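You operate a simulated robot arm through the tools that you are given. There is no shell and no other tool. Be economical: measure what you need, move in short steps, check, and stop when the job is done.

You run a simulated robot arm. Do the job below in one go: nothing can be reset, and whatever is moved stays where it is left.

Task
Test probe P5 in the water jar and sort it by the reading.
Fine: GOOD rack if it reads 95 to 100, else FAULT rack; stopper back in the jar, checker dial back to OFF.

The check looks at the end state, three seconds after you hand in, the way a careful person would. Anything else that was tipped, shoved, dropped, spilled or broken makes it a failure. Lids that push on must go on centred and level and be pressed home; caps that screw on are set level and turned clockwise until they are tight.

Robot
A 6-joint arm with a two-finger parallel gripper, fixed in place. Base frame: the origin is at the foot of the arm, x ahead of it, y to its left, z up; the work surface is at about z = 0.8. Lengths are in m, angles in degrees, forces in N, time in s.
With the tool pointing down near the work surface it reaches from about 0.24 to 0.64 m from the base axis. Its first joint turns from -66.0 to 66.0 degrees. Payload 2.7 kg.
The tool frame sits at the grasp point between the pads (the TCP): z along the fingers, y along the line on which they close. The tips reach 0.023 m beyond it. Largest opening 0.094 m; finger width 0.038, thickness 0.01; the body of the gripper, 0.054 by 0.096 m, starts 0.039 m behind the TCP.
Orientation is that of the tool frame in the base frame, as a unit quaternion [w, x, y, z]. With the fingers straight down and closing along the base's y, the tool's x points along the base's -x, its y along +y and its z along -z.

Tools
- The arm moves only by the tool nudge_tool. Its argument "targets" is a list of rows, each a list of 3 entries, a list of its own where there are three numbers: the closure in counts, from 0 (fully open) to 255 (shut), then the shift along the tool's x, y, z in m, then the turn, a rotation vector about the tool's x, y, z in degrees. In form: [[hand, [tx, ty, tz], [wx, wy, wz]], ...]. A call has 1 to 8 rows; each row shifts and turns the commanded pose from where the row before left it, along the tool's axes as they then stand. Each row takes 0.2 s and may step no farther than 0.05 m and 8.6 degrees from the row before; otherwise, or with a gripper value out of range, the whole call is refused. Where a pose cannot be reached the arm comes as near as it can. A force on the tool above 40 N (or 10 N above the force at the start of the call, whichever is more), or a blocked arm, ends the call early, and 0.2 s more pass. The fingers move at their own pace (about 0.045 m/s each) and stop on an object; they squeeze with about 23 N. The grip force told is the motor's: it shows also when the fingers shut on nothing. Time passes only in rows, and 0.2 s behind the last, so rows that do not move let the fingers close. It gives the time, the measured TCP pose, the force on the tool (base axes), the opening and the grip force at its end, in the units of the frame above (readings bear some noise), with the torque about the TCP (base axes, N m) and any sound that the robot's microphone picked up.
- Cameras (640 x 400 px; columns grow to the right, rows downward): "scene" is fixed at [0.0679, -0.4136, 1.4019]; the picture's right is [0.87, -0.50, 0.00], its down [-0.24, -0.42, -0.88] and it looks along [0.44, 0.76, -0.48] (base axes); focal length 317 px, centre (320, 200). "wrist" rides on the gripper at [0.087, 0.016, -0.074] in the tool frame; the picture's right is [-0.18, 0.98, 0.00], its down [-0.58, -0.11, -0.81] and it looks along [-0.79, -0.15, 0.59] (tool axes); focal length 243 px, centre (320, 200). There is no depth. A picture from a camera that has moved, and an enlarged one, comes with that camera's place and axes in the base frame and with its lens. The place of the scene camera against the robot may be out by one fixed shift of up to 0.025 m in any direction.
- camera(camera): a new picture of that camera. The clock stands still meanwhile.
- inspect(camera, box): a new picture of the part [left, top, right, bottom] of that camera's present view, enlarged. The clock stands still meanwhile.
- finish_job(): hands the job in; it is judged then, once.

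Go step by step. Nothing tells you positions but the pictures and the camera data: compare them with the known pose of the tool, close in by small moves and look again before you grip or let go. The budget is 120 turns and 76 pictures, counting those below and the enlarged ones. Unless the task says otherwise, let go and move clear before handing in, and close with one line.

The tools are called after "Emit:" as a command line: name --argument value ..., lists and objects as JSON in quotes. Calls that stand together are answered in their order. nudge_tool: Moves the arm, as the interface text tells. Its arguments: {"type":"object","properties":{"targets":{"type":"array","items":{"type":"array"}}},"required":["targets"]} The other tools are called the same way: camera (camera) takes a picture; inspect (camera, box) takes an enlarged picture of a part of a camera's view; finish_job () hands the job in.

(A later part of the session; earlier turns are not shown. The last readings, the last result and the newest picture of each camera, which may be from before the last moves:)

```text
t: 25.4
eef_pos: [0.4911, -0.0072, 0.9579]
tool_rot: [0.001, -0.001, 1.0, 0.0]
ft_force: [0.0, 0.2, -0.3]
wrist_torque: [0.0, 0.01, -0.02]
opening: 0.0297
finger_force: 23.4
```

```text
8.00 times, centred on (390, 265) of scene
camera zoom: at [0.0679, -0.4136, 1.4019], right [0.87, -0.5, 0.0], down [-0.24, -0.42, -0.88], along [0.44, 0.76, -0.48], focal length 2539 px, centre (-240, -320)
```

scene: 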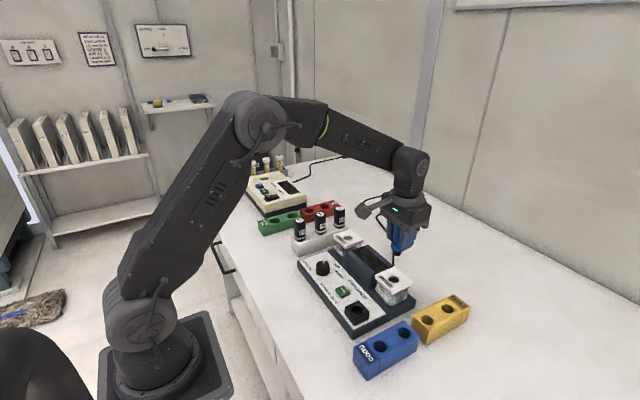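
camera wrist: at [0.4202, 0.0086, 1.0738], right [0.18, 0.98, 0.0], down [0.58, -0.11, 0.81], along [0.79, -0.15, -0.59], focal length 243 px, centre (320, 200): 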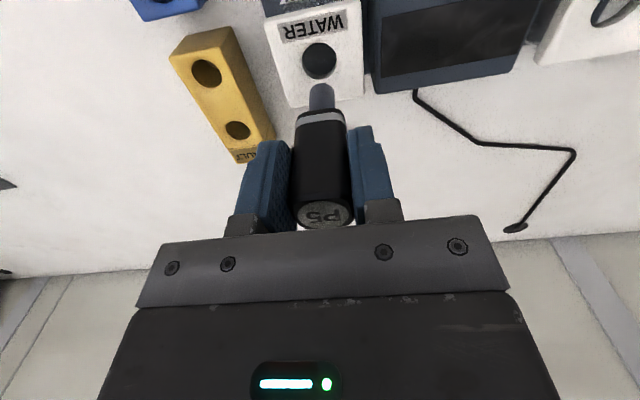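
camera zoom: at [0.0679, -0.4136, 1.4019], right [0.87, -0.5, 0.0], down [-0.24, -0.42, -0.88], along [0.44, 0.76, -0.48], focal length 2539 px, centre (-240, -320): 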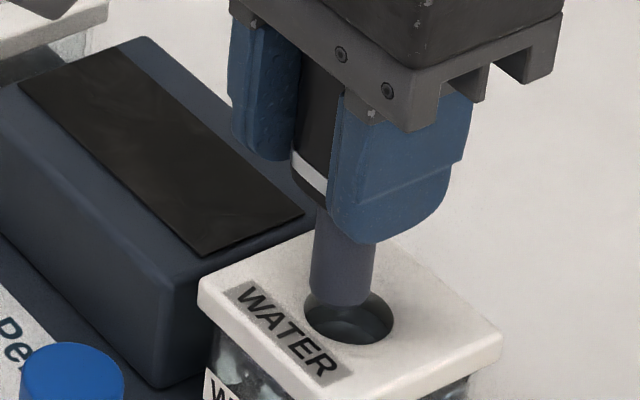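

Nearly centred; both views suggest about 2 mm back toward +x. Then lower carefully.

Emit:
nudge_tool --targets '[[255, [-0.002, 0, 0], [0, 0, 0]], [255, [0, 0, 0.006], [0, 0, 0]], [255, [0, 0, 0.004], [0, 0, 0]], [255, [0, 0, 0], [0, 0, 0]]]'

Emit:
inspect --camera "scene" --box '[365, 240, 415, 290]'

Emit:
inspect --camera "wrist" --box '[220, 20, 420, 240]'

```text
t: 26.4
eef_pos: [0.4915, -0.007, 0.9492]
tool_rot: [0.0, -0.001, 1.0, 0.0]
ft_force: [-0.5, -1.3, -0.5]
wrist_torque: [-0.01, -0.02, 0.02]
opening: 0.0295
finger_force: 23.1
```

```text
8.00 times, centred on (390, 265) of scene
camera zoom: at [0.0679, -0.4136, 1.4019], right [0.87, -0.5, 0.0], down [-0.24, -0.42, -0.88], along [0.44, 0.76, -0.48], focal length 2539 px, centre (-240, -320)
```

zoom: 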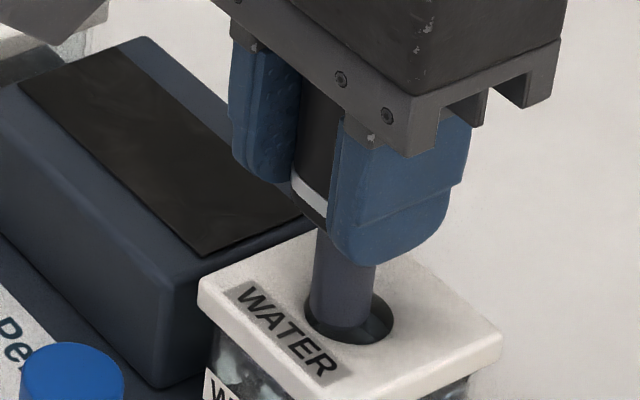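

```text
1.82 times, centred on (320, 130) of wrist
camera zoom: at [0.4059, 0.0084, 1.0256], right [0.18, 0.98, 0.0], down [0.58, -0.11, 0.81], along [0.79, -0.15, -0.59], focal length 441 px, centre (320, 327)
```

zoom: 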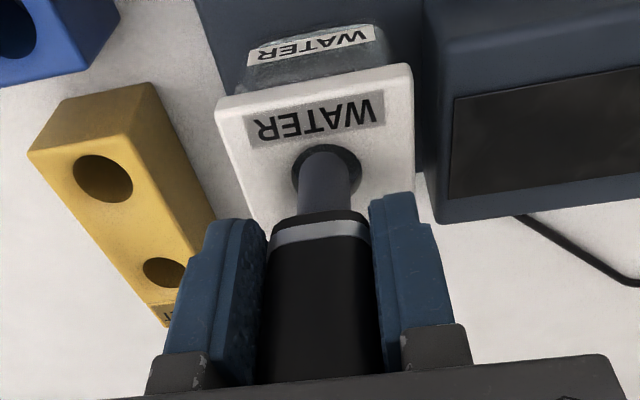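

The stem is in the hole. Centring 2 mm more and lowering to seat the collar on the lid.

Emit:
nudge_tool --targets '[[255, [-0.002, -0.0006, 0], [0, 0, 0]], [255, [0, 0, 0.01], [0, 0, 0]], [255, [0, 0, 0.01], [0, 0, 0]], [255, [0, 0, 0.006], [0, 0, 0]], [255, [0, 0, 0.003], [0, 0, 0]], [255, [0, 0, 0], [0, 0, 0]]]'

Emit:
inspect --camera "scene" --box '[365, 230, 425, 290]'

```text
t: 27.8
eef_pos: [0.4942, -0.0091, 0.9202]
tool_rot: [0.0, -0.002, 1.0, 0.0]
ft_force: [-0.2, 0.2, -0.2]
wrist_torque: [0.02, -0.03, -0.01]
opening: 0.0296
finger_force: 22.8
```

```text
6.67 times, centred on (395, 260) of scene
camera zoom: at [0.0679, -0.4136, 1.4019], right [0.87, -0.5, 0.0], down [-0.24, -0.42, -0.88], along [0.44, 0.76, -0.48], focal length 2116 px, centre (-180, -200)
```

zoom: 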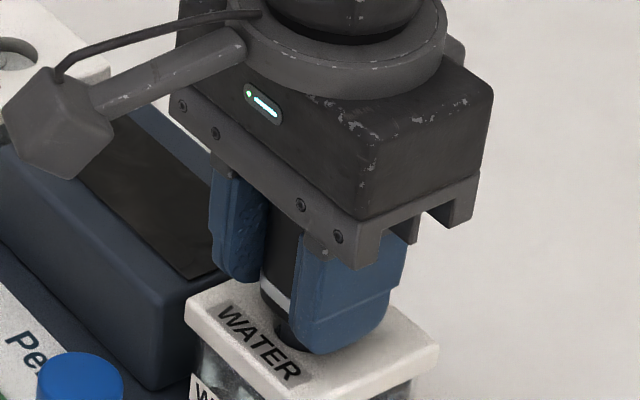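

No contact yet; continuing in small steps.

Emit:
nudge_tool --targets '[[255, [0, 0, 0.003], [0, 0, 0]], [255, [0, 0, 0.003], [0, 0, 0]], [255, [0, 0, 0.002], [0, 0, 0]], [255, [0, 0, 0], [0, 0, 0]]]'

Emit:
inspect --camera "wrist" --box '[220, 20, 420, 240]'

```text
t: 28.8
eef_pos: [0.4955, -0.0069, 0.9131]
tool_rot: [0.001, -0.001, 1.0, 0.001]
ft_force: [-0.9, -0.7, 1.4]
wrist_torque: [-0.05, 0.05, -0.05]
opening: 0.0298
finger_force: 23.2
```

```text
1.82 times, centred on (320, 130) of wrist
camera zoom: at [0.4085, 0.0079, 0.9876], right [0.18, 0.98, 0.0], down [0.58, -0.11, 0.81], along [0.79, -0.15, -0.59], focal length 441 px, centre (320, 327)
```

zoom: 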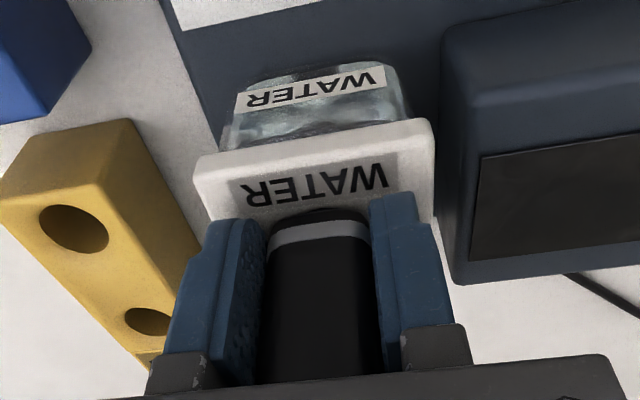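

Collar is almost on the lid; a couple more millimetres.

Emit:
nudge_tool --targets '[[255, [0, 0, 0.001], [0, 0, 0]], [255, [0, 0, 0.001], [0, 0, 0]], [255, [0, 0, 0.001], [0, 0, 0]], [255, [0, 0, 0], [0, 0, 0]]]'

```text
t: 29.8
eef_pos: [0.496, -0.0081, 0.9103]
tool_rot: [0.003, -0.003, 1.0, 0.001]
ft_force: [-2.1, -2.2, 25.6]
wrist_torque: [-0.06, 0.28, 0.0]
opening: 0.0298
finger_force: 22.9
```

Seated (26 N). Easing off, releasing and rising.

Emit:
nudge_tool --targets '[[255, [0, 0, -0.002], [0, 0, 0]], [130, [0, 0, 0], [0, 0, 0]], [120, [0, 0, 0], [0, 0, 0]], [120, [0, 0, 0], [0, 0, 0]], [120, [0, 0, -0.02], [0, 0, 0]], [120, [0, 0, -0.04], [0, 0, 0]], [120, [0, 0, -0.045], [0, 0, 0]], [120, [0, 0, 0], [0, 0, 0]]]'

Emit:
camera --camera "wrist"

Emit:
inspect --camera "scene" --box '[290, 200, 430, 340]'

```text
t: 31.6
eef_pos: [0.4939, -0.0071, 1.0163]
tool_rot: [0.002, -0.001, 1.0, 0.001]
ft_force: [0.1, -0.7, -0.5]
wrist_torque: [0.02, -0.02, 0.0]
opening: 0.0497
finger_force: 0.0
```

```text
28 pictures are left
camera wrist: at [0.4082, 0.0082, 1.0906], right [0.18, 0.98, 0.0], down [0.58, -0.11, 0.81], along [0.79, -0.15, -0.59], focal length 243 px, centre (320, 200)
```

wrist: 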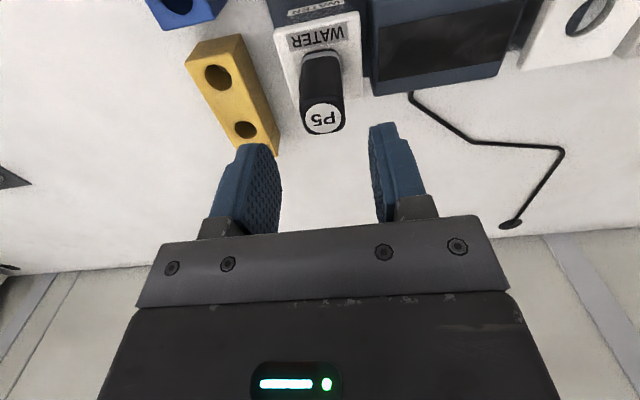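

```text
2.86 times, centred on (360, 270) of scene
camera zoom: at [0.0679, -0.4136, 1.4019], right [0.87, -0.5, 0.0], down [-0.24, -0.42, -0.88], along [0.44, 0.76, -0.48], focal length 907 px, centre (206, 0)
```

zoom: 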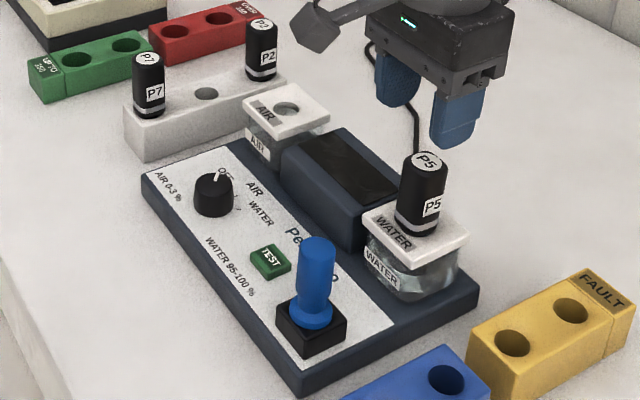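

P5 stands in the jar with the collar on the lid. Next, the dial: moving over it at about (0.40, 0.15).

Emit:
nudge_tool --targets '[[60, [0.02, 0.04, 0], [0, 0, 0]], [60, [0.025, 0.04, 0], [0, 0, 0]], [60, [0.025, 0.04, 0], [0, 0, 0]], [60, [0.024, 0.038, 0], [0, 0, 0]], [60, [0, 0, 0.035], [0, 0, 0]], [60, [0, 0, 0], [0, 0, 0]]]'

Emit:
camera --camera "wrist"

```text
t: 33.0
eef_pos: [0.4006, 0.15, 0.9789]
tool_rot: [0.001, -0.001, 1.0, 0.001]
ft_force: [-0.1, 0.1, -0.2]
wrist_torque: [0.0, -0.01, 0.02]
opening: 0.072
finger_force: 0.1
```

```text
26 pictures are left
camera wrist: at [0.3145, 0.1664, 1.0542], right [0.18, 0.98, 0.0], down [0.58, -0.11, 0.81], along [0.79, -0.15, -0.59], focal length 243 px, centre (320, 200)
```

wrist: 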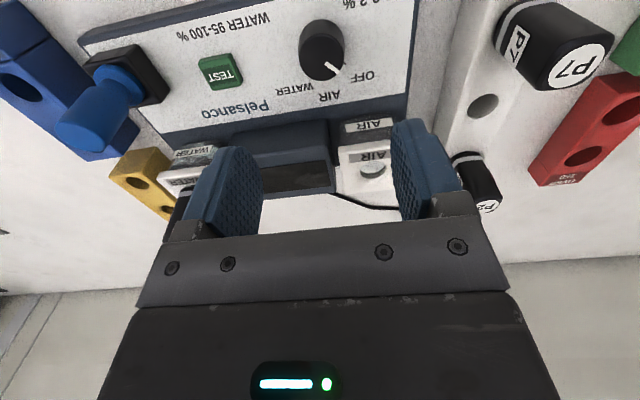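

Two sight lines agree: knob top at (0.4016, 0.152, 0.85). Descending around the knob with a force guard.

Emit:
nudge_tool --targets '[[60, [-0.001, 0.002, 0.04], [0, 0, 0]], [60, [0, 0, 0.04], [0, 0, 0]], [60, [0, 0, 0.02], [0, 0, 0]], [60, [0, 0, 0.012], [0, 0, 0]], [60, [0, 0, 0.006], [0, 0, 0]], [60, [0, 0, 0], [0, 0, 0]]]'

Emit:
camera --camera "wrist"

```text
t: 34.4
eef_pos: [0.4028, 0.1523, 0.8612]
tool_rot: [0.0, -0.001, 1.0, 0.0]
ft_force: [0.6, 0.5, 1.0]
wrist_torque: [0.04, 0.02, 0.0]
opening: 0.072
finger_force: 0.0
```

```text
25 pictures are left
camera wrist: at [0.3164, 0.1676, 0.9367], right [0.18, 0.98, 0.0], down [0.58, -0.11, 0.81], along [0.79, -0.15, -0.59], focal length 243 px, centre (320, 200)
```

wrist: 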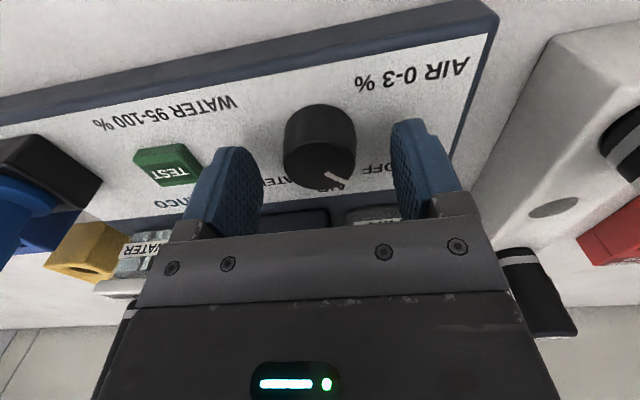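

The knob is centred between the pads. I'll pre-turn the open hand -45° so that the 90° dial turn (OFF → WATER, clockwise) ends at +45°.

Emit:
nudge_tool --targets '[[60, [0, 0, 0.001], [0, 0, -7.5]], [60, [0, 0, 0.001], [0, 0, -7.5]], [60, [0, 0, 0.001], [0, 0, -7.5]], [60, [0, 0, 0], [0, 0, -7.5]], [60, [0, 0, 0], [0, 0, -7.5]], [60, [0, 0, 0], [0, 0, -7.5]], [60, [0, 0, 0], [0, 0, 0]]]'

Emit:
nudge_tool --targets '[[255, [0, 0, 0], [0, 0, 0]], [255, [0, 0, 0], [0, 0, 0]], [255, [0, 0, 0], [0, 0, 0]], [255, [0, 0, 0], [0, 0, 0]], [255, [0, 0, 0], [0, 0, 0]]]'

```text
t: 36.0
eef_pos: [0.4025, 0.1516, 0.8596]
tool_rot: [0.001, -0.384, 0.923, 0.0]
ft_force: [-0.2, -0.2, -0.1]
wrist_torque: [0.0, -0.03, 0.0]
opening: 0.0718
finger_force: 0.0
```

```text
t: 37.2
eef_pos: [0.4014, 0.153, 0.8601]
tool_rot: [0.001, -0.383, 0.924, 0.001]
ft_force: [-3.2, 3.1, 1.5]
wrist_torque: [0.1, 0.11, -0.04]
opening: 0.0365
finger_force: 44.8
```

Knob gripped (36 mm). Turning clockwise.

Emit:
nudge_tool --targets '[[255, [0, 0, 0], [0, 0, 7.5]], [255, [0, 0, 0], [0, 0, 7.5]], [255, [0, 0, 0], [0, 0, 7.5]], [255, [0, 0, 0], [0, 0, 7.5]], [255, [0, 0, 0], [0, 0, 7.5]], [255, [0, 0, 0], [0, 0, 7.5]], [255, [0, 0, 0], [0, 0, 0]]]'

Emit:
nudge_tool --targets '[[255, [0, 0, 0], [0, 0, 7.5]], [255, [0, 0, 0], [0, 0, 7.5]], [255, [0, 0, 0], [0, 0, 7.5]], [255, [0, 0, 0], [0, 0, 7.5]], [255, [0, 0, 0], [0, 0, 7.5]], [255, [0, 0, 0], [0, 0, 7.5]], [255, [0, 0, 0], [0, 0, 0]]]'

Emit:
camera --camera "wrist"

```text
t: 38.8
eef_pos: [0.4011, 0.1528, 0.8606]
tool_rot: [0.001, 0.0, 1.0, 0.001]
ft_force: [-2.4, -1.0, 3.6]
wrist_torque: [0.11, -1.24, 0.0]
opening: 0.0361
finger_force: 45.0
```

```text
t: 40.4
eef_pos: [0.401, 0.1516, 0.8602]
tool_rot: [0.001, 0.382, 0.924, 0.0]
ft_force: [4.9, -17.8, 7.6]
wrist_torque: [-0.88, -0.57, 0.08]
opening: 0.0365
finger_force: 45.1
```

```text
24 pictures are left
camera wrist: at [0.3518, 0.2239, 0.9365], right [0.83, 0.56, 0.0], down [0.33, -0.49, 0.81], along [0.46, -0.66, -0.59], focal length 243 px, centre (320, 200)
```

wrist: 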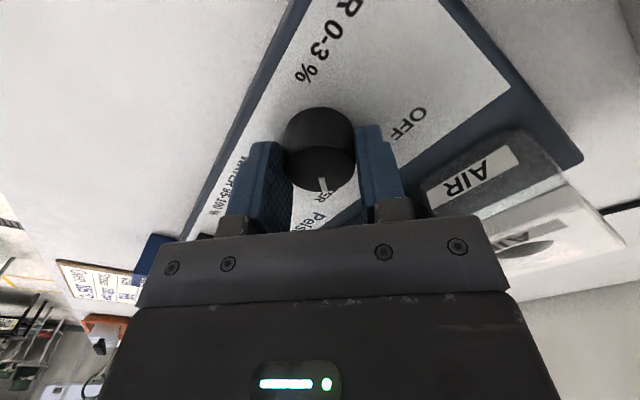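

The dial has turned with the hand. Releasing, lifting and checking where the pointer stands.

Emit:
nudge_tool --targets '[[60, [0, 0, 0], [0, 0, 0]], [60, [0, 0, 0], [0, 0, 0]], [60, [0, 0, 0], [0, 0, 0]], [60, [0, 0, -0.04], [0, 0, 0]], [60, [0, 0, -0.045], [0, 0, 0]], [60, [0, 0, 0], [0, 0, 0]]]'

Emit:
camera --camera "wrist"

Emit:
inspect --camera "scene" --box '[290, 230, 400, 330]'

```text
t: 41.8
eef_pos: [0.4006, 0.1508, 0.9474]
tool_rot: [0.0, 0.382, 0.924, 0.001]
ft_force: [-0.1, 1.3, 0.4]
wrist_torque: [0.01, 0.0, 0.03]
opening: 0.0717
finger_force: 0.0
```

```text
23 pictures are left
camera wrist: at [0.3513, 0.2238, 1.0236], right [0.82, 0.57, 0.0], down [0.33, -0.49, 0.81], along [0.46, -0.66, -0.59], focal length 243 px, centre (320, 200)
```

wrist: 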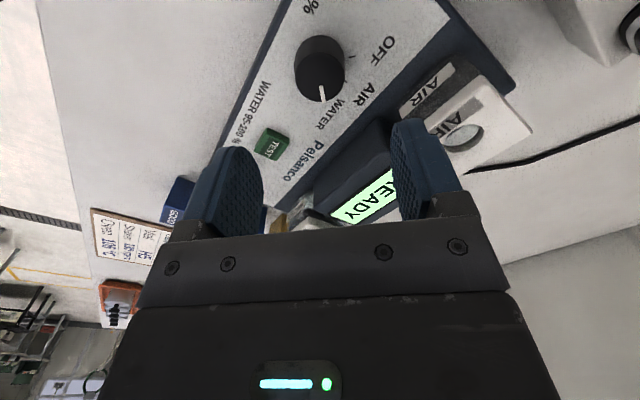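

```text
4.00 times, centred on (345, 280) of scene
camera zoom: at [0.0679, -0.4136, 1.4019], right [0.87, -0.5, 0.0], down [-0.24, -0.42, -0.88], along [0.44, 0.76, -0.48], focal length 1269 px, centre (220, -120)
```

zoom: 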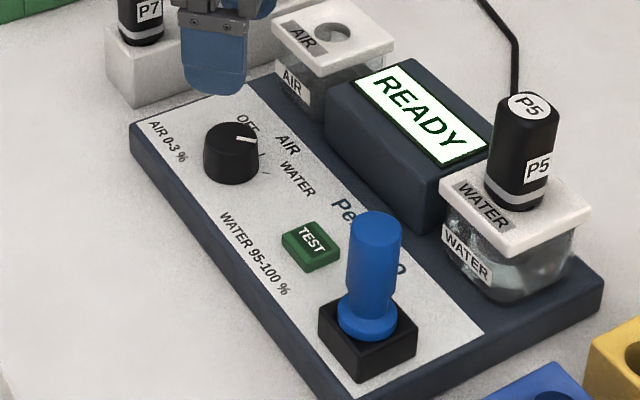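

The display reads READY and the pointer is at WATER. Now squaring the hand, closing the fingers and going above TEST at about (0.404, 0.062).

Emit:
nudge_tool --targets '[[255, [0, 0, 0], [0, 0, -7.5]], [255, [0, 0, 0], [0, 0, -7.5]], [255, [0, 0, 0], [0, 0, -7.5]], [255, [0, 0, 0], [0, 0, -7.5]], [255, [0, 0, 0], [0, 0, -7.5]], [255, [0, 0, 0], [0, 0, -7.5]], [255, [-0.001, -0.045, 0], [0, 0, 0]], [255, [-0.001, -0.044, 0], [0, 0, 0]]]'

Emit:
camera --camera "wrist"

```text
t: 43.6
eef_pos: [0.4006, 0.063, 0.9472]
tool_rot: [0.001, -0.002, 1.0, 0.001]
ft_force: [-0.1, -1.4, -0.2]
wrist_torque: [-0.02, 0.01, 0.0]
opening: 0.0
finger_force: 22.8
```

```text
21 pictures are left
camera wrist: at [0.3151, 0.0787, 1.0232], right [0.18, 0.98, 0.0], down [0.58, -0.11, 0.81], along [0.79, -0.14, -0.59], focal length 243 px, centre (320, 200)
```

wrist: 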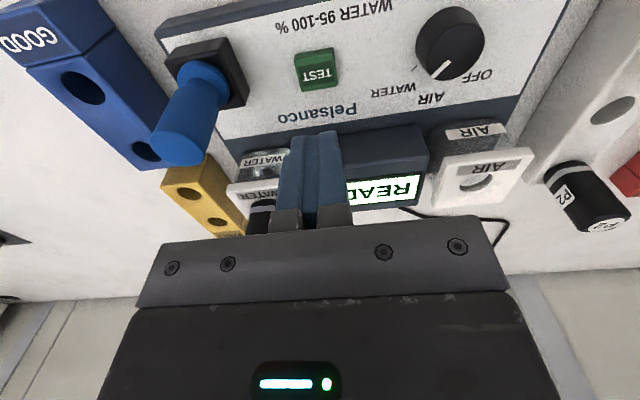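

TEST refined to (0.405, 0.059). Coming down to press it.

Emit:
nudge_tool --targets '[[255, [-0.004, -0.004, 0.03], [0, 0, 0]], [255, [0, 0, 0.04], [0, 0, 0]], [255, [0, 0, 0.006], [0, 0, 0]], [255, [0, 0, 0.003], [0, 0, 0]], [255, [0, 0, 0.003], [0, 0, 0]], [255, [0, 0, 0.003], [0, 0, 0]], [255, [0, 0, 0.002], [0, 0, 0]], [255, [0, 0, 0.0], [0, 0, 0]]]'

```text
t: 45.4
eef_pos: [0.4071, 0.0577, 0.8601]
tool_rot: [0.001, -0.001, 1.0, 0.001]
ft_force: [0.6, -0.5, 1.2]
wrist_torque: [0.01, 0.01, 0.01]
opening: 0.0
finger_force: 22.9
```

Emit:
nudge_tool --targets '[[255, [0, 0, 0.002], [0, 0, 0]], [255, [0, 0, 0.002], [0, 0, 0]], [255, [0, 0, 0.002], [0, 0, 0]], [255, [0, 0, 0.0], [0, 0, 0]]]'

Emit:
inspect --camera "scene" --box '[300, 220, 420, 340]'

```text
t: 46.4
eef_pos: [0.408, 0.0594, 0.8524]
tool_rot: [0.002, 0.0, 1.0, 0.001]
ft_force: [-3.0, 1.7, 14.1]
wrist_torque: [-0.01, 0.18, 0.02]
opening: 0.0001
finger_force: 22.9
heard: click
```

```text
3.33 times, centred on (360, 280) of scene
camera zoom: at [0.0676, -0.4136, 1.4019], right [0.87, -0.5, 0.0], down [-0.24, -0.42, -0.88], along [0.44, 0.76, -0.48], focal length 1058 px, centre (187, -67)
```

zoom: 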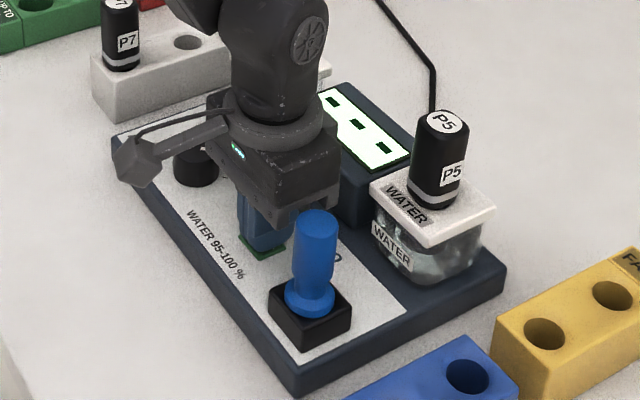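

A click, and the display shows dashes while it measures. Rising and waiting for the reading.

Emit:
nudge_tool --targets '[[255, [0, 0, -0.04], [0, 0, 0]], [255, [0, 0, -0.045], [0, 0, 0]], [255, [0.02, 0.03, -0.03], [0, 0, 0]], [255, [0, 0, 0], [0, 0, 0]], [255, [0, 0, 0], [0, 0, 0]], [255, [0, 0, 0], [0, 0, 0]], [255, [0, 0, 0], [0, 0, 0]], [255, [0, 0, 0], [0, 0, 0]]]'

Emit:
inspect --camera "scene" --box '[300, 220, 420, 340]'

```text
t: 48.2
eef_pos: [0.3879, 0.0893, 0.9688]
tool_rot: [0.001, -0.001, 1.0, 0.0]
ft_force: [-0.4, -0.2, 0.7]
wrist_torque: [-0.02, 0.04, 0.01]
opening: 0.0002
finger_force: 22.8
```

```text
3.33 times, centred on (360, 280) of scene
camera zoom: at [0.0679, -0.4136, 1.4019], right [0.87, -0.5, 0.0], down [-0.24, -0.42, -0.88], along [0.44, 0.76, -0.48], focal length 1058 px, centre (187, -67)
```

zoom: 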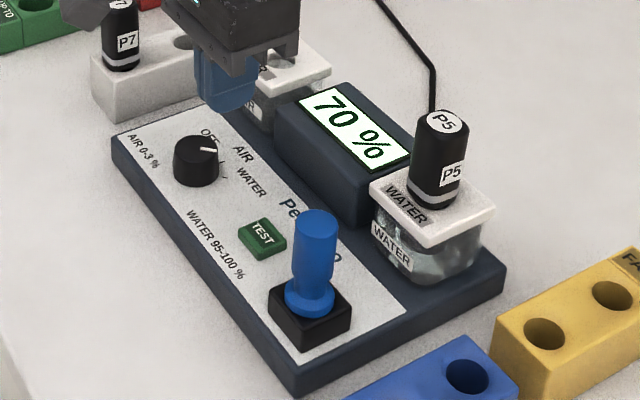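

It shows 70 %. I'll wait a little to be sure it has settled.

Emit:
nudge_tool --targets '[[60, [0, 0, 0], [0, 0, 0]], [60, [0, 0, 0], [0, 0, 0]], [60, [0, 0, 0], [0, 0, 0]], [60, [0, 0, 0], [0, 0, 0]], [60, [0, 0, 0], [0, 0, 0]], [60, [0, 0, 0], [0, 0, 0]], [60, [0, 0, 0], [0, 0, 0]], [60, [0, 0, 0], [0, 0, 0]]]'

Emit:
nudge_tool --targets '[[60, [0, 0, 0], [0, 0, 0]], [60, [0, 0, 0], [0, 0, 0]], [60, [0, 0, 0], [0, 0, 0]], [60, [0, 0, 0], [0, 0, 0]], [60, [0, 0, 0], [0, 0, 0]], [60, [0, 0, 0], [0, 0, 0]], [60, [0, 0, 0], [0, 0, 0]], [60, [0, 0, 0], [0, 0, 0]]]'

Emit:
inspect --camera "scene" --box '[300, 220, 420, 340]'

```text
t: 50.0
eef_pos: [0.387, 0.0881, 0.9689]
tool_rot: [0.001, -0.001, 1.0, 0.001]
ft_force: [0.5, 0.1, -0.7]
wrist_torque: [0.01, -0.04, -0.02]
opening: 0.0719
finger_force: 0.0
```

```text
t: 51.8
eef_pos: [0.3861, 0.0886, 0.9691]
tool_rot: [0.0, -0.002, 1.0, 0.001]
ft_force: [-0.4, -0.8, -0.3]
wrist_torque: [-0.01, 0.0, 0.02]
opening: 0.0721
finger_force: 0.0
```

```text
3.33 times, centred on (360, 280) of scene
camera zoom: at [0.0679, -0.4136, 1.4019], right [0.87, -0.5, 0.0], down [-0.24, -0.42, -0.88], along [0.44, 0.76, -0.48], focal length 1058 px, centre (187, -67)
```

zoom: 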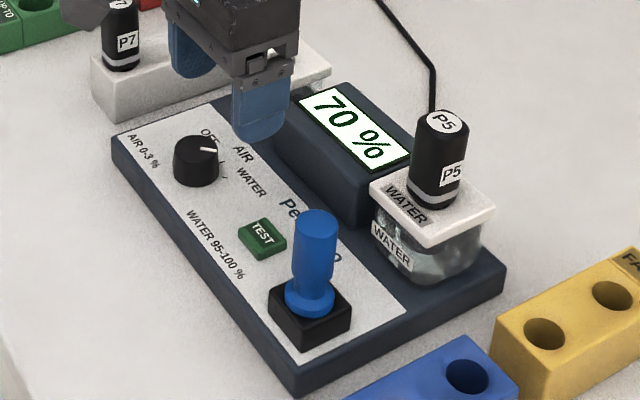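

The reading is steady at 70 %, so P5 goes to FAULT. First the dial back to OFF: moving over the knob and pre-turning +45°.

Emit:
nudge_tool --targets '[[60, [-0.007, 0.032, 0], [0, 0, 0]], [60, [-0.0075, 0.0315, 0], [0, 0, 0]], [60, [0, 0, 0], [0, 0, 7.5]], [60, [0, 0, 0], [0, 0, 7.5]], [60, [0, 0, 0], [0, 0, 7.5]], [60, [0, 0, 0], [0, 0, 7.5]], [60, [0, 0, 0], [0, 0, 7.5]], [60, [0, 0, 0], [0, 0, 7.5]]]'

Emit:
nudge_tool --targets '[[60, [0, 0, 0.035], [0, 0, 0]], [60, [0, 0, 0.02], [0, 0, 0]], [60, [0, 0, 0], [0, 0, 0]]]'

Emit:
camera --camera "wrist"

```text
t: 53.6
eef_pos: [0.4021, 0.1516, 0.9685]
tool_rot: [0.001, 0.383, 0.924, 0.002]
ft_force: [-0.3, -0.3, -0.1]
wrist_torque: [-0.06, -0.01, 0.03]
opening: 0.0718
finger_force: 0.0
```

```text
t: 54.4
eef_pos: [0.4028, 0.152, 0.9123]
tool_rot: [0.0, 0.381, 0.924, 0.003]
ft_force: [0.1, 0.1, 0.5]
wrist_torque: [0.04, -0.04, 0.0]
opening: 0.0718
finger_force: 0.0
```

```text
17 pictures are left
camera wrist: at [0.3527, 0.2253, 0.9878], right [0.82, 0.57, 0.0], down [0.33, -0.49, 0.81], along [0.46, -0.66, -0.59], focal length 243 px, centre (320, 200)
```

wrist: 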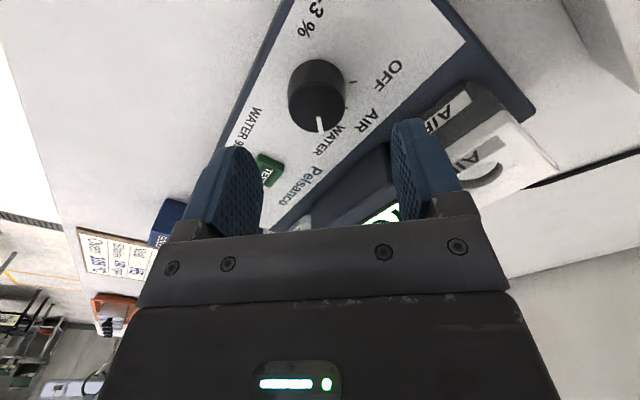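

Aligned and the pointer clearly at WATER. Descending, gripping and turning back counter-clockwise.

Emit:
nudge_tool --targets '[[60, [0, 0, 0.03], [0, 0, 0]], [60, [0, 0, 0.022], [0, 0, 0]], [60, [0, 0, 0], [0, 0, 0]], [255, [0, 0, 0], [0, 0, 0]], [255, [0, 0, 0], [0, 0, 0]], [255, [0, 0, 0], [0, 0, 0]], [255, [0, 0, 0], [0, 0, 0]], [255, [0, 0, 0], [0, 0, 0]]]'

Emit:
nudge_tool --targets '[[255, [0, 0, 0], [0, 0, -7.5]], [255, [0, 0, 0], [0, 0, -7.5]], [255, [0, 0, 0], [0, 0, -7.5]], [255, [0, 0, 0], [0, 0, -7.5]], [255, [0, 0, 0], [0, 0, -7.5]], [255, [0, 0, 0], [0, 0, -7.5]], [255, [0, 0, 0], [0, 0, 0]]]'

Emit:
nudge_tool --targets '[[255, [0, 0, 0], [0, 0, -7.5]], [255, [0, 0, 0], [0, 0, -7.5]], [255, [0, 0, 0], [0, 0, -7.5]], [255, [0, 0, 0], [0, 0, -7.5]], [255, [0, 0, 0], [0, 0, -7.5]], [255, [0, 0, 0], [0, 0, -7.5]], [255, [0, 0, 0], [0, 0, 0]]]'

```text
t: 56.2
eef_pos: [0.4017, 0.153, 0.8592]
tool_rot: [0.001, 0.382, 0.924, 0.0]
ft_force: [-7.1, -8.1, 0.9]
wrist_torque: [-0.22, 0.26, 0.05]
opening: 0.0363
finger_force: 45.1
```

```text
t: 57.8
eef_pos: [0.4006, 0.1528, 0.8602]
tool_rot: [0.0, -0.002, 1.0, 0.0]
ft_force: [-10.7, -10.2, -1.7]
wrist_torque: [-0.26, 0.13, 0.01]
opening: 0.0365
finger_force: 45.2
```

```text
t: 59.4
eef_pos: [0.4024, 0.1521, 0.8614]
tool_rot: [0.0, -0.385, 0.923, 0.001]
ft_force: [-11.2, -10.5, -2.1]
wrist_torque: [-0.61, 0.63, -0.05]
opening: 0.0367
finger_force: 45.3
```

Turned back 90°. Releasing, rising and checking the dial.

Emit:
nudge_tool --targets '[[60, [0, 0, 0], [0, 0, 0]], [60, [0, 0, 0], [0, 0, 0]], [60, [0, 0, 0], [0, 0, 0]], [60, [0, 0, -0.045], [0, 0, 0]], [60, [0, 0, -0.045], [0, 0, 0]], [60, [0, 0, -0.045], [0, 0, 0]], [60, [0, 0, -0.04], [0, 0, 0]], [60, [0, 0, 0], [0, 0, 0]]]'

Emit:
nudge_tool --targets '[[120, [0, 0, 0], [0, 0, 7.5]], [120, [0, 0, 0], [0, 0, 7.5]], [120, [0, 0, 0], [0, 0, 7.5]], [120, [0, 0, 0], [0, 0, 7.5]], [120, [0, 0, 0], [0, 0, 7.5]], [120, [0, 0, 0], [0, 0, 7.5]], [120, [0, 0, 0], [0, 0, 0]]]'

Emit:
inspect --camera "scene" --box '[295, 215, 435, 335]'

```text
t: 61.2
eef_pos: [0.4016, 0.152, 1.0327]
tool_rot: [0.001, -0.384, 0.923, 0.0]
ft_force: [0.1, -0.5, 0.4]
wrist_torque: [-0.01, 0.0, -0.02]
opening: 0.0721
finger_force: 0.1
```

```text
t: 62.8
eef_pos: [0.4016, 0.1526, 1.0354]
tool_rot: [0.001, 0.0, 1.0, 0.001]
ft_force: [-0.9, 0.0, 0.6]
wrist_torque: [0.0, 0.0, -0.01]
opening: 0.0497
finger_force: 0.0
```

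```text
3.33 times, centred on (365, 275) of scene
camera zoom: at [0.0679, -0.4136, 1.4019], right [0.87, -0.5, 0.0], down [-0.24, -0.42, -0.88], along [0.44, 0.76, -0.48], focal length 1058 px, centre (170, -50)
```

zoom: 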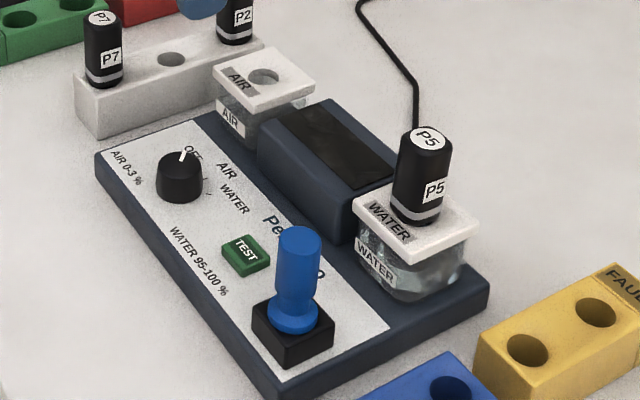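

Dial at OFF and the display is dark. Back to P5 at (0.508, -0.0075).

Emit:
nudge_tool --targets '[[120, [-0.027, -0.04, 0], [0, 0, 0]], [120, [-0.027, -0.04, 0], [0, 0, 0]], [120, [-0.026, -0.04, 0], [0, 0, 0]], [120, [-0.026, -0.04, 0], [0, 0, 0]], [120, [0, 0, 0.03], [0, 0, 0]], [120, [0, 0, 0.02], [0, 0, 0]], [120, [0, 0, 0], [0, 0, 0]]]'

Emit:
camera --camera "wrist"

```text
t: 64.4
eef_pos: [0.508, -0.0094, 0.9855]
tool_rot: [0.001, -0.001, 1.0, 0.001]
ft_force: [0.1, 1.3, 0.1]
wrist_torque: [0.0, -0.01, -0.01]
opening: 0.0496
finger_force: 0.0
```

```text
15 pictures are left
camera wrist: at [0.4216, 0.0069, 1.0609], right [0.18, 0.98, 0.0], down [0.58, -0.11, 0.81], along [0.79, -0.15, -0.59], focal length 243 px, centre (320, 200)
```

wrist: 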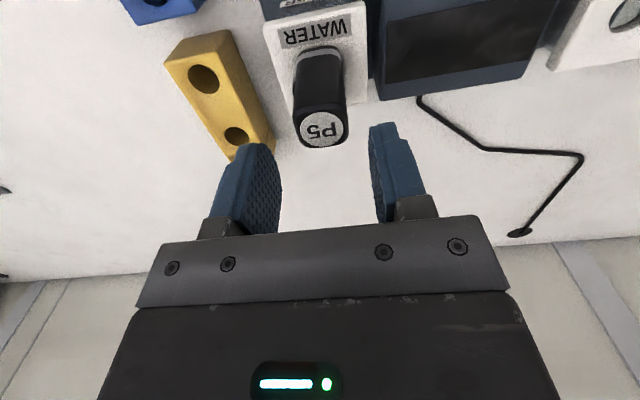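

P5 is centred under the hand. Descending to z 0.914 and gripping.

Emit:
nudge_tool --targets '[[120, [-0.001, 0.0005, 0.03], [0, 0, 0]], [120, [0, 0, 0.03], [0, 0, 0]], [120, [0, 0, 0.0115], [0, 0, 0]], [120, [0, 0, 0], [0, 0, 0]], [255, [0, 0, 0], [0, 0, 0]], [255, [0, 0, 0], [0, 0, 0]], [255, [0, 0, 0], [0, 0, 0]], [255, [0, 0, 0], [0, 0, 0]]]'

Emit:
nudge_tool --targets '[[255, [0, 0, -0.02], [0, 0, 0]], [255, [0, 0, -0.02], [0, 0, 0]], [255, [0, 0, -0.035], [0, 0, 0]], [255, [0, 0, -0.015], [0, 0, 0]], [255, [0, 0, 0], [0, 0, 0]]]'

Emit:
camera --camera "wrist"

```text
t: 66.2
eef_pos: [0.5091, -0.0072, 0.9144]
tool_rot: [0.001, -0.001, 1.0, 0.001]
ft_force: [-0.5, 0.1, -0.6]
wrist_torque: [0.0, 0.0, -0.03]
opening: 0.0297
finger_force: 23.3
```

```text
t: 67.4
eef_pos: [0.5076, -0.0065, 1.0036]
tool_rot: [0.001, -0.001, 1.0, 0.0]
ft_force: [0.9, -0.1, -2.1]
wrist_torque: [-0.01, 0.01, 0.0]
opening: 0.0297
finger_force: 22.3
```

```text
14 pictures are left
camera wrist: at [0.421, 0.0102, 1.0804], right [0.18, 0.98, 0.0], down [0.58, -0.11, 0.81], along [0.79, -0.15, -0.59], focal length 243 px, centre (320, 200)
```

wrist: 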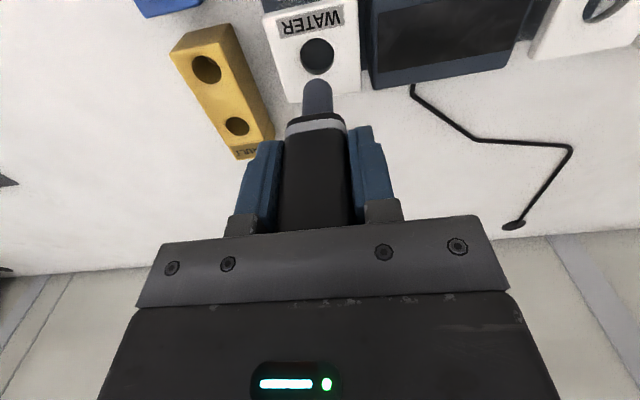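

P5 is out of the jar, held straight. The near FAULT hole computes to (0.5095, -0.1115), top z about 0.852. Moving above it and lowering partway.

Emit:
nudge_tool --targets '[[255, [-0.001, -0.035, 0], [0, 0, 0]], [255, [-0.001, -0.035, 0], [0, 0, 0]], [255, [0, -0.034, 0], [0, 0, 0]], [255, [0, 0, 0.03], [0, 0, 0]], [255, [0, 0, 0.022], [0, 0, 0]], [255, [0, 0, 0], [0, 0, 0]]]'

Emit:
inspect --camera "wrist" --box '[220, 20, 420, 240]'

Emit:
inspect --camera "scene" --box '[390, 240, 480, 350]'

```text
t: 68.8
eef_pos: [0.5102, -0.1109, 0.9515]
tool_rot: [0.0, -0.002, 1.0, 0.0]
ft_force: [-0.1, 0.1, -0.5]
wrist_torque: [-0.03, -0.02, 0.01]
opening: 0.0297
finger_force: 23.1
```

```text
1.82 times, centred on (320, 130) of wrist
camera zoom: at [0.424, -0.0961, 1.0263], right [0.18, 0.98, 0.0], down [0.58, -0.11, 0.81], along [0.79, -0.15, -0.59], focal length 441 px, centre (320, 327)
```

zoom: 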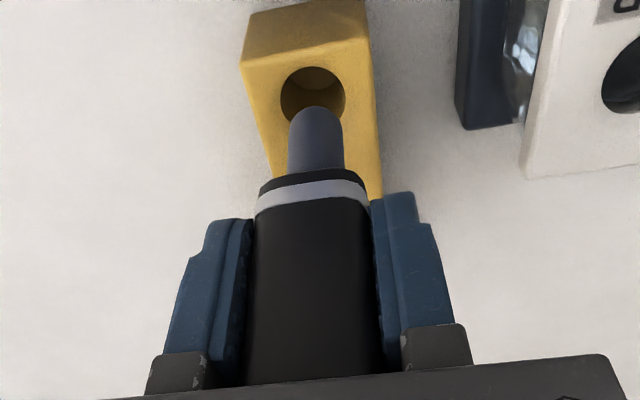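

```text
3.64 times, centred on (435, 295) of scene
camera zoom: at [0.0679, -0.4136, 1.4019], right [0.87, -0.5, 0.0], down [-0.24, -0.42, -0.88], along [0.44, 0.76, -0.48], focal length 1154 px, centre (-98, -146)
```

zoom: 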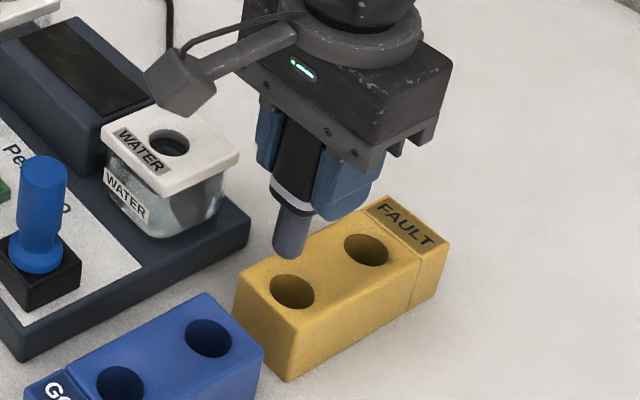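

Close. I'll shift 2 mm in -y, lower to just above the hole and check once more.

Emit:
nudge_tool --targets '[[255, [0, -0.0018, 0.01], [0, 0, 0]], [255, [0, 0, 0.008], [0, 0, 0]], [255, [0, 0, 0], [0, 0, 0]]]'

Emit:
inspect --camera "wrist" --box '[220, 20, 420, 240]'

Emit:
inspect --camera "scene" --box '[410, 260, 460, 330]'

```text
t: 69.6
eef_pos: [0.5104, -0.112, 0.9339]
tool_rot: [0.001, -0.001, 1.0, 0.001]
ft_force: [0.5, -0.1, -1.2]
wrist_torque: [0.01, -0.01, -0.02]
opening: 0.0297
finger_force: 22.8
```

```text
1.82 times, centred on (320, 130) of wrist
camera zoom: at [0.4242, -0.097, 1.009], right [0.18, 0.98, 0.0], down [0.58, -0.11, 0.81], along [0.79, -0.15, -0.59], focal length 441 px, centre (320, 327)
```

zoom: 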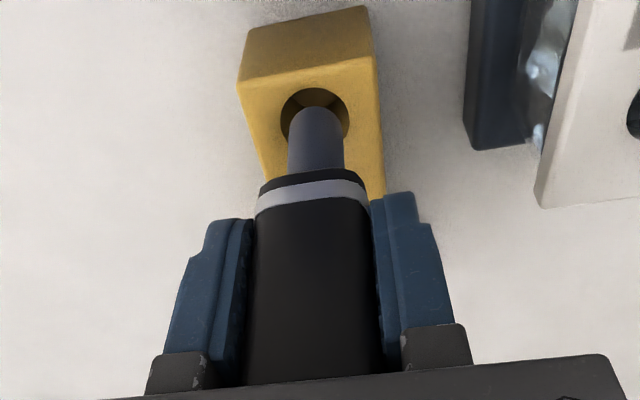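

```text
5.71 times, centred on (435, 295) of scene
camera zoom: at [0.0679, -0.4136, 1.4019], right [0.87, -0.5, 0.0], down [-0.24, -0.42, -0.88], along [0.44, 0.76, -0.48], focal length 1813 px, centre (-337, -343)
```

zoom: 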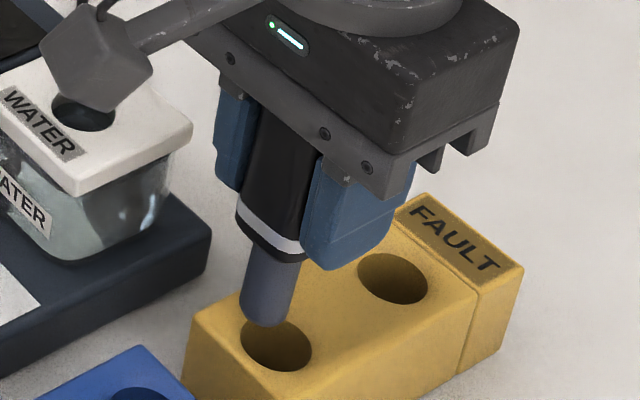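

Both views agree the rack top is lower (about 0.844), so the stem needs about +3.5 mm in x and -1.5 mm in y. Correcting, then entering the hole.

Emit:
nudge_tool --targets '[[255, [-0.0035, -0.0013, 0], [0, 0, 0]], [255, [0, 0, 0.008], [0, 0, 0]], [255, [0, 0, 0.005], [0, 0, 0]], [255, [0, 0, 0.004], [0, 0, 0]], [255, [0, 0, 0], [0, 0, 0]]]'

Emit:
inspect --camera "wrist" --box '[220, 20, 420, 240]'

```text
t: 70.8
eef_pos: [0.5156, -0.1137, 0.9153]
tool_rot: [0.001, 0.0, 1.0, 0.001]
ft_force: [-0.6, -0.1, -0.3]
wrist_torque: [0.0, 0.03, -0.04]
opening: 0.0299
finger_force: 22.8
```

```text
1.82 times, centred on (320, 130) of wrist
camera zoom: at [0.4289, -0.0976, 0.9914], right [0.18, 0.98, 0.0], down [0.58, -0.11, 0.81], along [0.79, -0.15, -0.59], focal length 441 px, centre (320, 327)
```

zoom: 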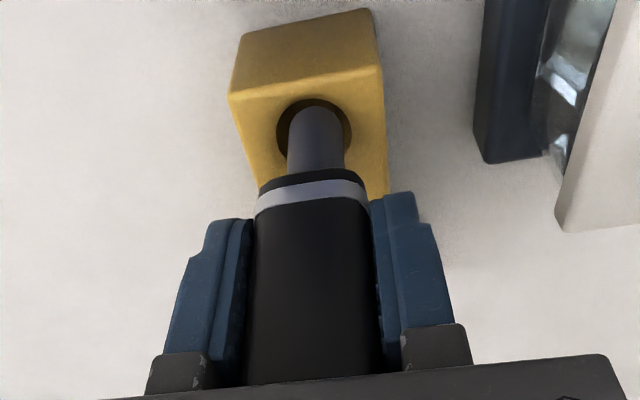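

In the hole with no contact. Lowering to seat the collar.

Emit:
nudge_tool --targets '[[255, [0, 0, 0.008], [0, 0, 0]], [255, [0, 0, 0.008], [0, 0, 0]], [255, [0, 0, 0.006], [0, 0, 0]], [255, [0, 0, 0.004], [0, 0, 0]], [255, [0, 0, 0], [0, 0, 0]]]'

Emit:
nudge_tool --targets '[[255, [0, 0, 0.002], [0, 0, 0]], [255, [0, 0, 0.001], [0, 0, 0]], [255, [0, 0, 0.001], [0, 0, 0]], [255, [0, 0, 0], [0, 0, 0]]]'

```text
t: 72.0
eef_pos: [0.5152, -0.1132, 0.8915]
tool_rot: [0.002, -0.001, 1.0, 0.001]
ft_force: [10.9, -0.3, 3.1]
wrist_torque: [-0.02, -0.62, -0.01]
opening: 0.0295
finger_force: 22.8
```

```text
t: 73.0
eef_pos: [0.5153, -0.1129, 0.8871]
tool_rot: [0.001, -0.001, 1.0, 0.0]
ft_force: [10.4, -0.3, 1.4]
wrist_torque: [0.0, -0.54, -0.02]
opening: 0.0299
finger_force: 22.6
```

A steady 10 N toward +x means the stem rubs the near wall; shifting +x about 2 mm.

Emit:
nudge_tool --targets '[[255, [-0.002, 0, 0], [0, 0, 0]], [255, [0, 0, 0], [0, 0, 0]]]'

```text
t: 73.6
eef_pos: [0.5157, -0.1146, 0.8857]
tool_rot: [-0.002, -0.001, 1.0, 0.002]
ft_force: [0.7, 0.3, -0.9]
wrist_torque: [0.0, -0.01, 0.0]
opening: 0.0295
finger_force: 23.2
```

The side load is gone. A few more small steps down to contact.

Emit:
nudge_tool --targets '[[255, [0, 0, 0.0015], [0, 0, 0]], [255, [0, 0, 0.0015], [0, 0, 0]], [255, [0, 0, 0.001], [0, 0, 0]], [255, [0, 0, 0], [0, 0, 0]]]'

Emit:
nudge_tool --targets '[[255, [0, 0, 0.001], [0, 0, 0]], [255, [0, 0, 0.001], [0, 0, 0]], [255, [0, 0, 0], [0, 0, 0]]]'

```text
t: 74.6
eef_pos: [0.5172, -0.1151, 0.8819]
tool_rot: [0.001, -0.001, 1.0, 0.001]
ft_force: [-0.1, 0.3, -1.1]
wrist_torque: [0.01, -0.01, -0.02]
opening: 0.0298
finger_force: 22.7
```

```text
t: 75.4
eef_pos: [0.5172, -0.1152, 0.8808]
tool_rot: [0.001, -0.001, 1.0, 0.001]
ft_force: [-1.1, -0.1, -0.3]
wrist_torque: [-0.02, 0.0, -0.04]
opening: 0.0295
finger_force: 23.0
```

Emit:
nudge_tool --targets '[[255, [0, 0, 0.001], [0, 0, 0]], [255, [0, 0, 0.001], [0, 0, 0]], [255, [0, 0, 0.001], [0, 0, 0]], [255, [0, 0, 0], [0, 0, 0]]]'

Emit:
inspect --camera "scene" --box '[400, 245, 480, 335]'

```text
t: 76.4
eef_pos: [0.5159, -0.1139, 0.878]
tool_rot: [0.001, -0.001, 1.0, 0.001]
ft_force: [0.0, 0.7, -0.2]
wrist_torque: [0.0, -0.02, 0.01]
opening: 0.0297
finger_force: 23.5
```

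```text
4.44 times, centred on (440, 290) of scene
camera zoom: at [0.0679, -0.4136, 1.4019], right [0.87, -0.5, 0.0], down [-0.24, -0.42, -0.88], along [0.44, 0.76, -0.48], focal length 1410 px, centre (-213, -200)
```

zoom: 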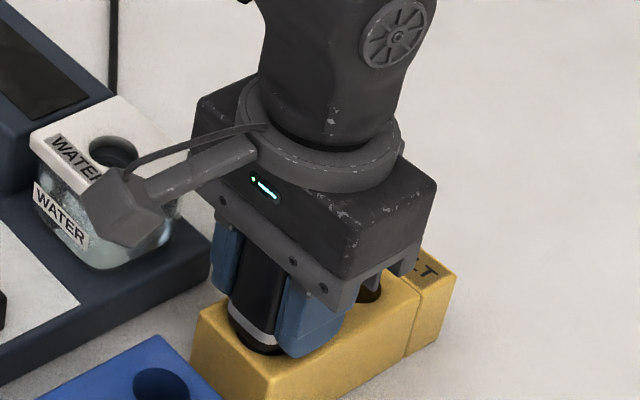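

Collar is just above the rack. Continuing down gently.

Emit:
nudge_tool --targets '[[255, [0, 0, 0.001], [0, 0, 0]], [255, [0, 0, 0.001], [0, 0, 0]], [255, [0, 0, 0.001], [0, 0, 0]], [255, [0, 0, 0], [0, 0, 0]]]'

Emit:
nudge_tool --targets '[[255, [0, 0, 0.001], [0, 0, 0]], [255, [0, 0, 0.001], [0, 0, 0]], [255, [0, 0, 0], [0, 0, 0]]]'

```text
t: 77.4
eef_pos: [0.5173, -0.1144, 0.877]
tool_rot: [0.002, -0.001, 1.0, 0.0]
ft_force: [-4.6, -2.6, 17.6]
wrist_torque: [-0.02, 0.2, 0.0]
opening: 0.0299
finger_force: 23.6
```

```text
t: 78.2
eef_pos: [0.5176, -0.114, 0.874]
tool_rot: [0.003, 0.0, 1.0, 0.0]
ft_force: [-1.9, -8.6, 24.7]
wrist_torque: [-0.16, 0.01, -0.04]
opening: 0.0296
finger_force: 22.9
```

Seated (about 18–25 N). Easing off, releasing and rising.

Emit:
nudge_tool --targets '[[255, [0, 0, -0.002], [0, 0, 0]], [110, [0, 0, 0], [0, 0, 0]], [110, [0, 0, 0], [0, 0, 0]], [110, [0, 0, 0], [0, 0, 0]], [110, [0, 0, -0.03], [0, 0, 0]], [110, [0, 0, -0.045], [0, 0, 0]], [110, [0, 0, -0.045], [0, 0, 0]], [110, [0, 0, -0.02], [0, 0, 0]]]'

Emit:
nudge_tool --targets '[[110, [0.04, 0.03, 0], [0, 0, 0]], [110, [0.042, 0.033, 0], [0, 0, 0]], [110, [0.042, 0.032, 0], [0, 0, 0]], [110, [0, 0, 0.03], [0, 0, 0]], [110, [0, 0, 0], [0, 0, 0]]]'

Emit:
camera --camera "wrist"

```text
t: 80.0
eef_pos: [0.5185, -0.1144, 1.016]
tool_rot: [0.001, 0.0, 1.0, 0.001]
ft_force: [-0.8, -0.3, -0.2]
wrist_torque: [0.02, 0.01, 0.0]
opening: 0.0536
finger_force: 0.1
```

```text
refused: row 2 steps farther than a row can; nothing moved
```

```text
7 pictures are left
camera wrist: at [0.4305, -0.0984, 1.0909], right [0.18, 0.98, 0.0], down [0.58, -0.11, 0.81], along [0.79, -0.15, -0.59], focal length 243 px, centre (320, 200)
```

wrist: 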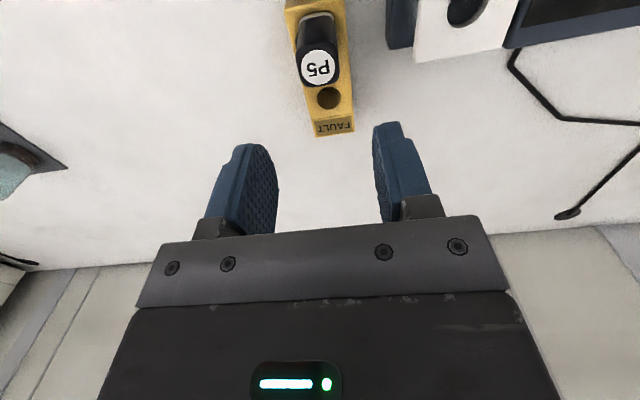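

P5 stands in FAULT. Now to the parked stopper, released with the hand at (0.392, -0.019, 0.884).

Emit:
nudge_tool --targets '[[110, [0.032, 0.024, 0], [0, 0, 0]], [110, [0.032, 0.024, 0], [0, 0, 0]], [110, [0.032, 0.024, 0], [0, 0, 0]], [110, [0.03, 0.0234, 0], [0, 0, 0]], [110, [0, 0, 0.03], [0, 0, 0]], [110, [0, 0, 0.03], [0, 0, 0]], [110, [0, 0, 0], [0, 0, 0]]]'

Emit:
camera --camera "wrist"

```text
t: 81.6
eef_pos: [0.3901, -0.0211, 0.9541]
tool_rot: [0.001, -0.001, 1.0, 0.001]
ft_force: [0.3, 0.7, -1.6]
wrist_torque: [0.01, -0.04, 0.01]
opening: 0.0534
finger_force: 0.1
```

```text
6 pictures are left
camera wrist: at [0.3032, -0.005, 1.0303], right [0.18, 0.98, 0.0], down [0.58, -0.11, 0.81], along [0.79, -0.15, -0.59], focal length 243 px, centre (320, 200)
```

wrist: 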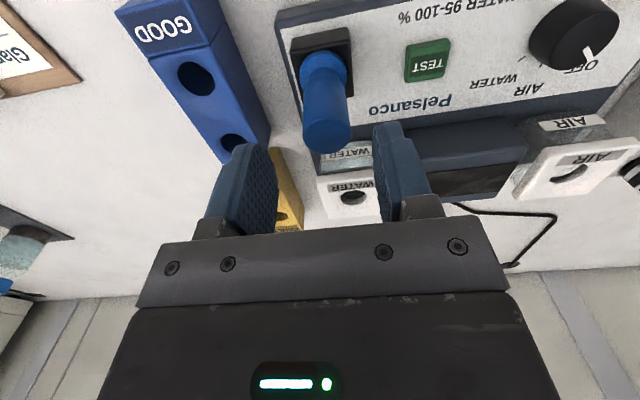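

The stopper is right under the hand. Aligning, descending and gripping it at the same height as before.

Emit:
nudge_tool --targets '[[110, [-0.0015, 0.0022, 0.03], [0, 0, 0]], [110, [0, 0, 0.03], [0, 0, 0]], [110, [0, 0, 0.0095], [0, 0, 0]], [110, [0, 0, 0], [0, 0, 0]], [255, [0, 0, 0], [0, 0, 0]], [255, [0, 0, 0], [0, 0, 0]], [255, [0, 0, 0], [0, 0, 0]], [255, [0, 0, 0], [0, 0, 0]]]'

Emit:
nudge_tool --targets '[[255, [0, 0, -0.02], [0, 0, 0]], [255, [0, 0, -0.04], [0, 0, 0]], [255, [0, 0, -0.045], [0, 0, 0]], [255, [-0.04, 0.004, 0], [0, 0, 0]], [255, [-0.04, 0.004, 0], [0, 0, 0]], [255, [-0.036, 0.004, 0], [0, 0, 0]], [255, [0, 0, 0], [0, 0, 0]]]'

```text
t: 83.4
eef_pos: [0.3933, -0.0157, 0.8852]
tool_rot: [0.001, -0.001, 1.0, 0.0]
ft_force: [0.0, 0.4, 0.3]
wrist_torque: [0.0, 0.01, 0.02]
opening: 0.0266
finger_force: 22.8
```

```text
t: 85.0
eef_pos: [0.5087, -0.0042, 0.9924]
tool_rot: [0.001, -0.001, 1.0, 0.0]
ft_force: [1.0, -0.4, -1.2]
wrist_torque: [0.0, 0.05, 0.03]
opening: 0.0267
finger_force: 22.7
```

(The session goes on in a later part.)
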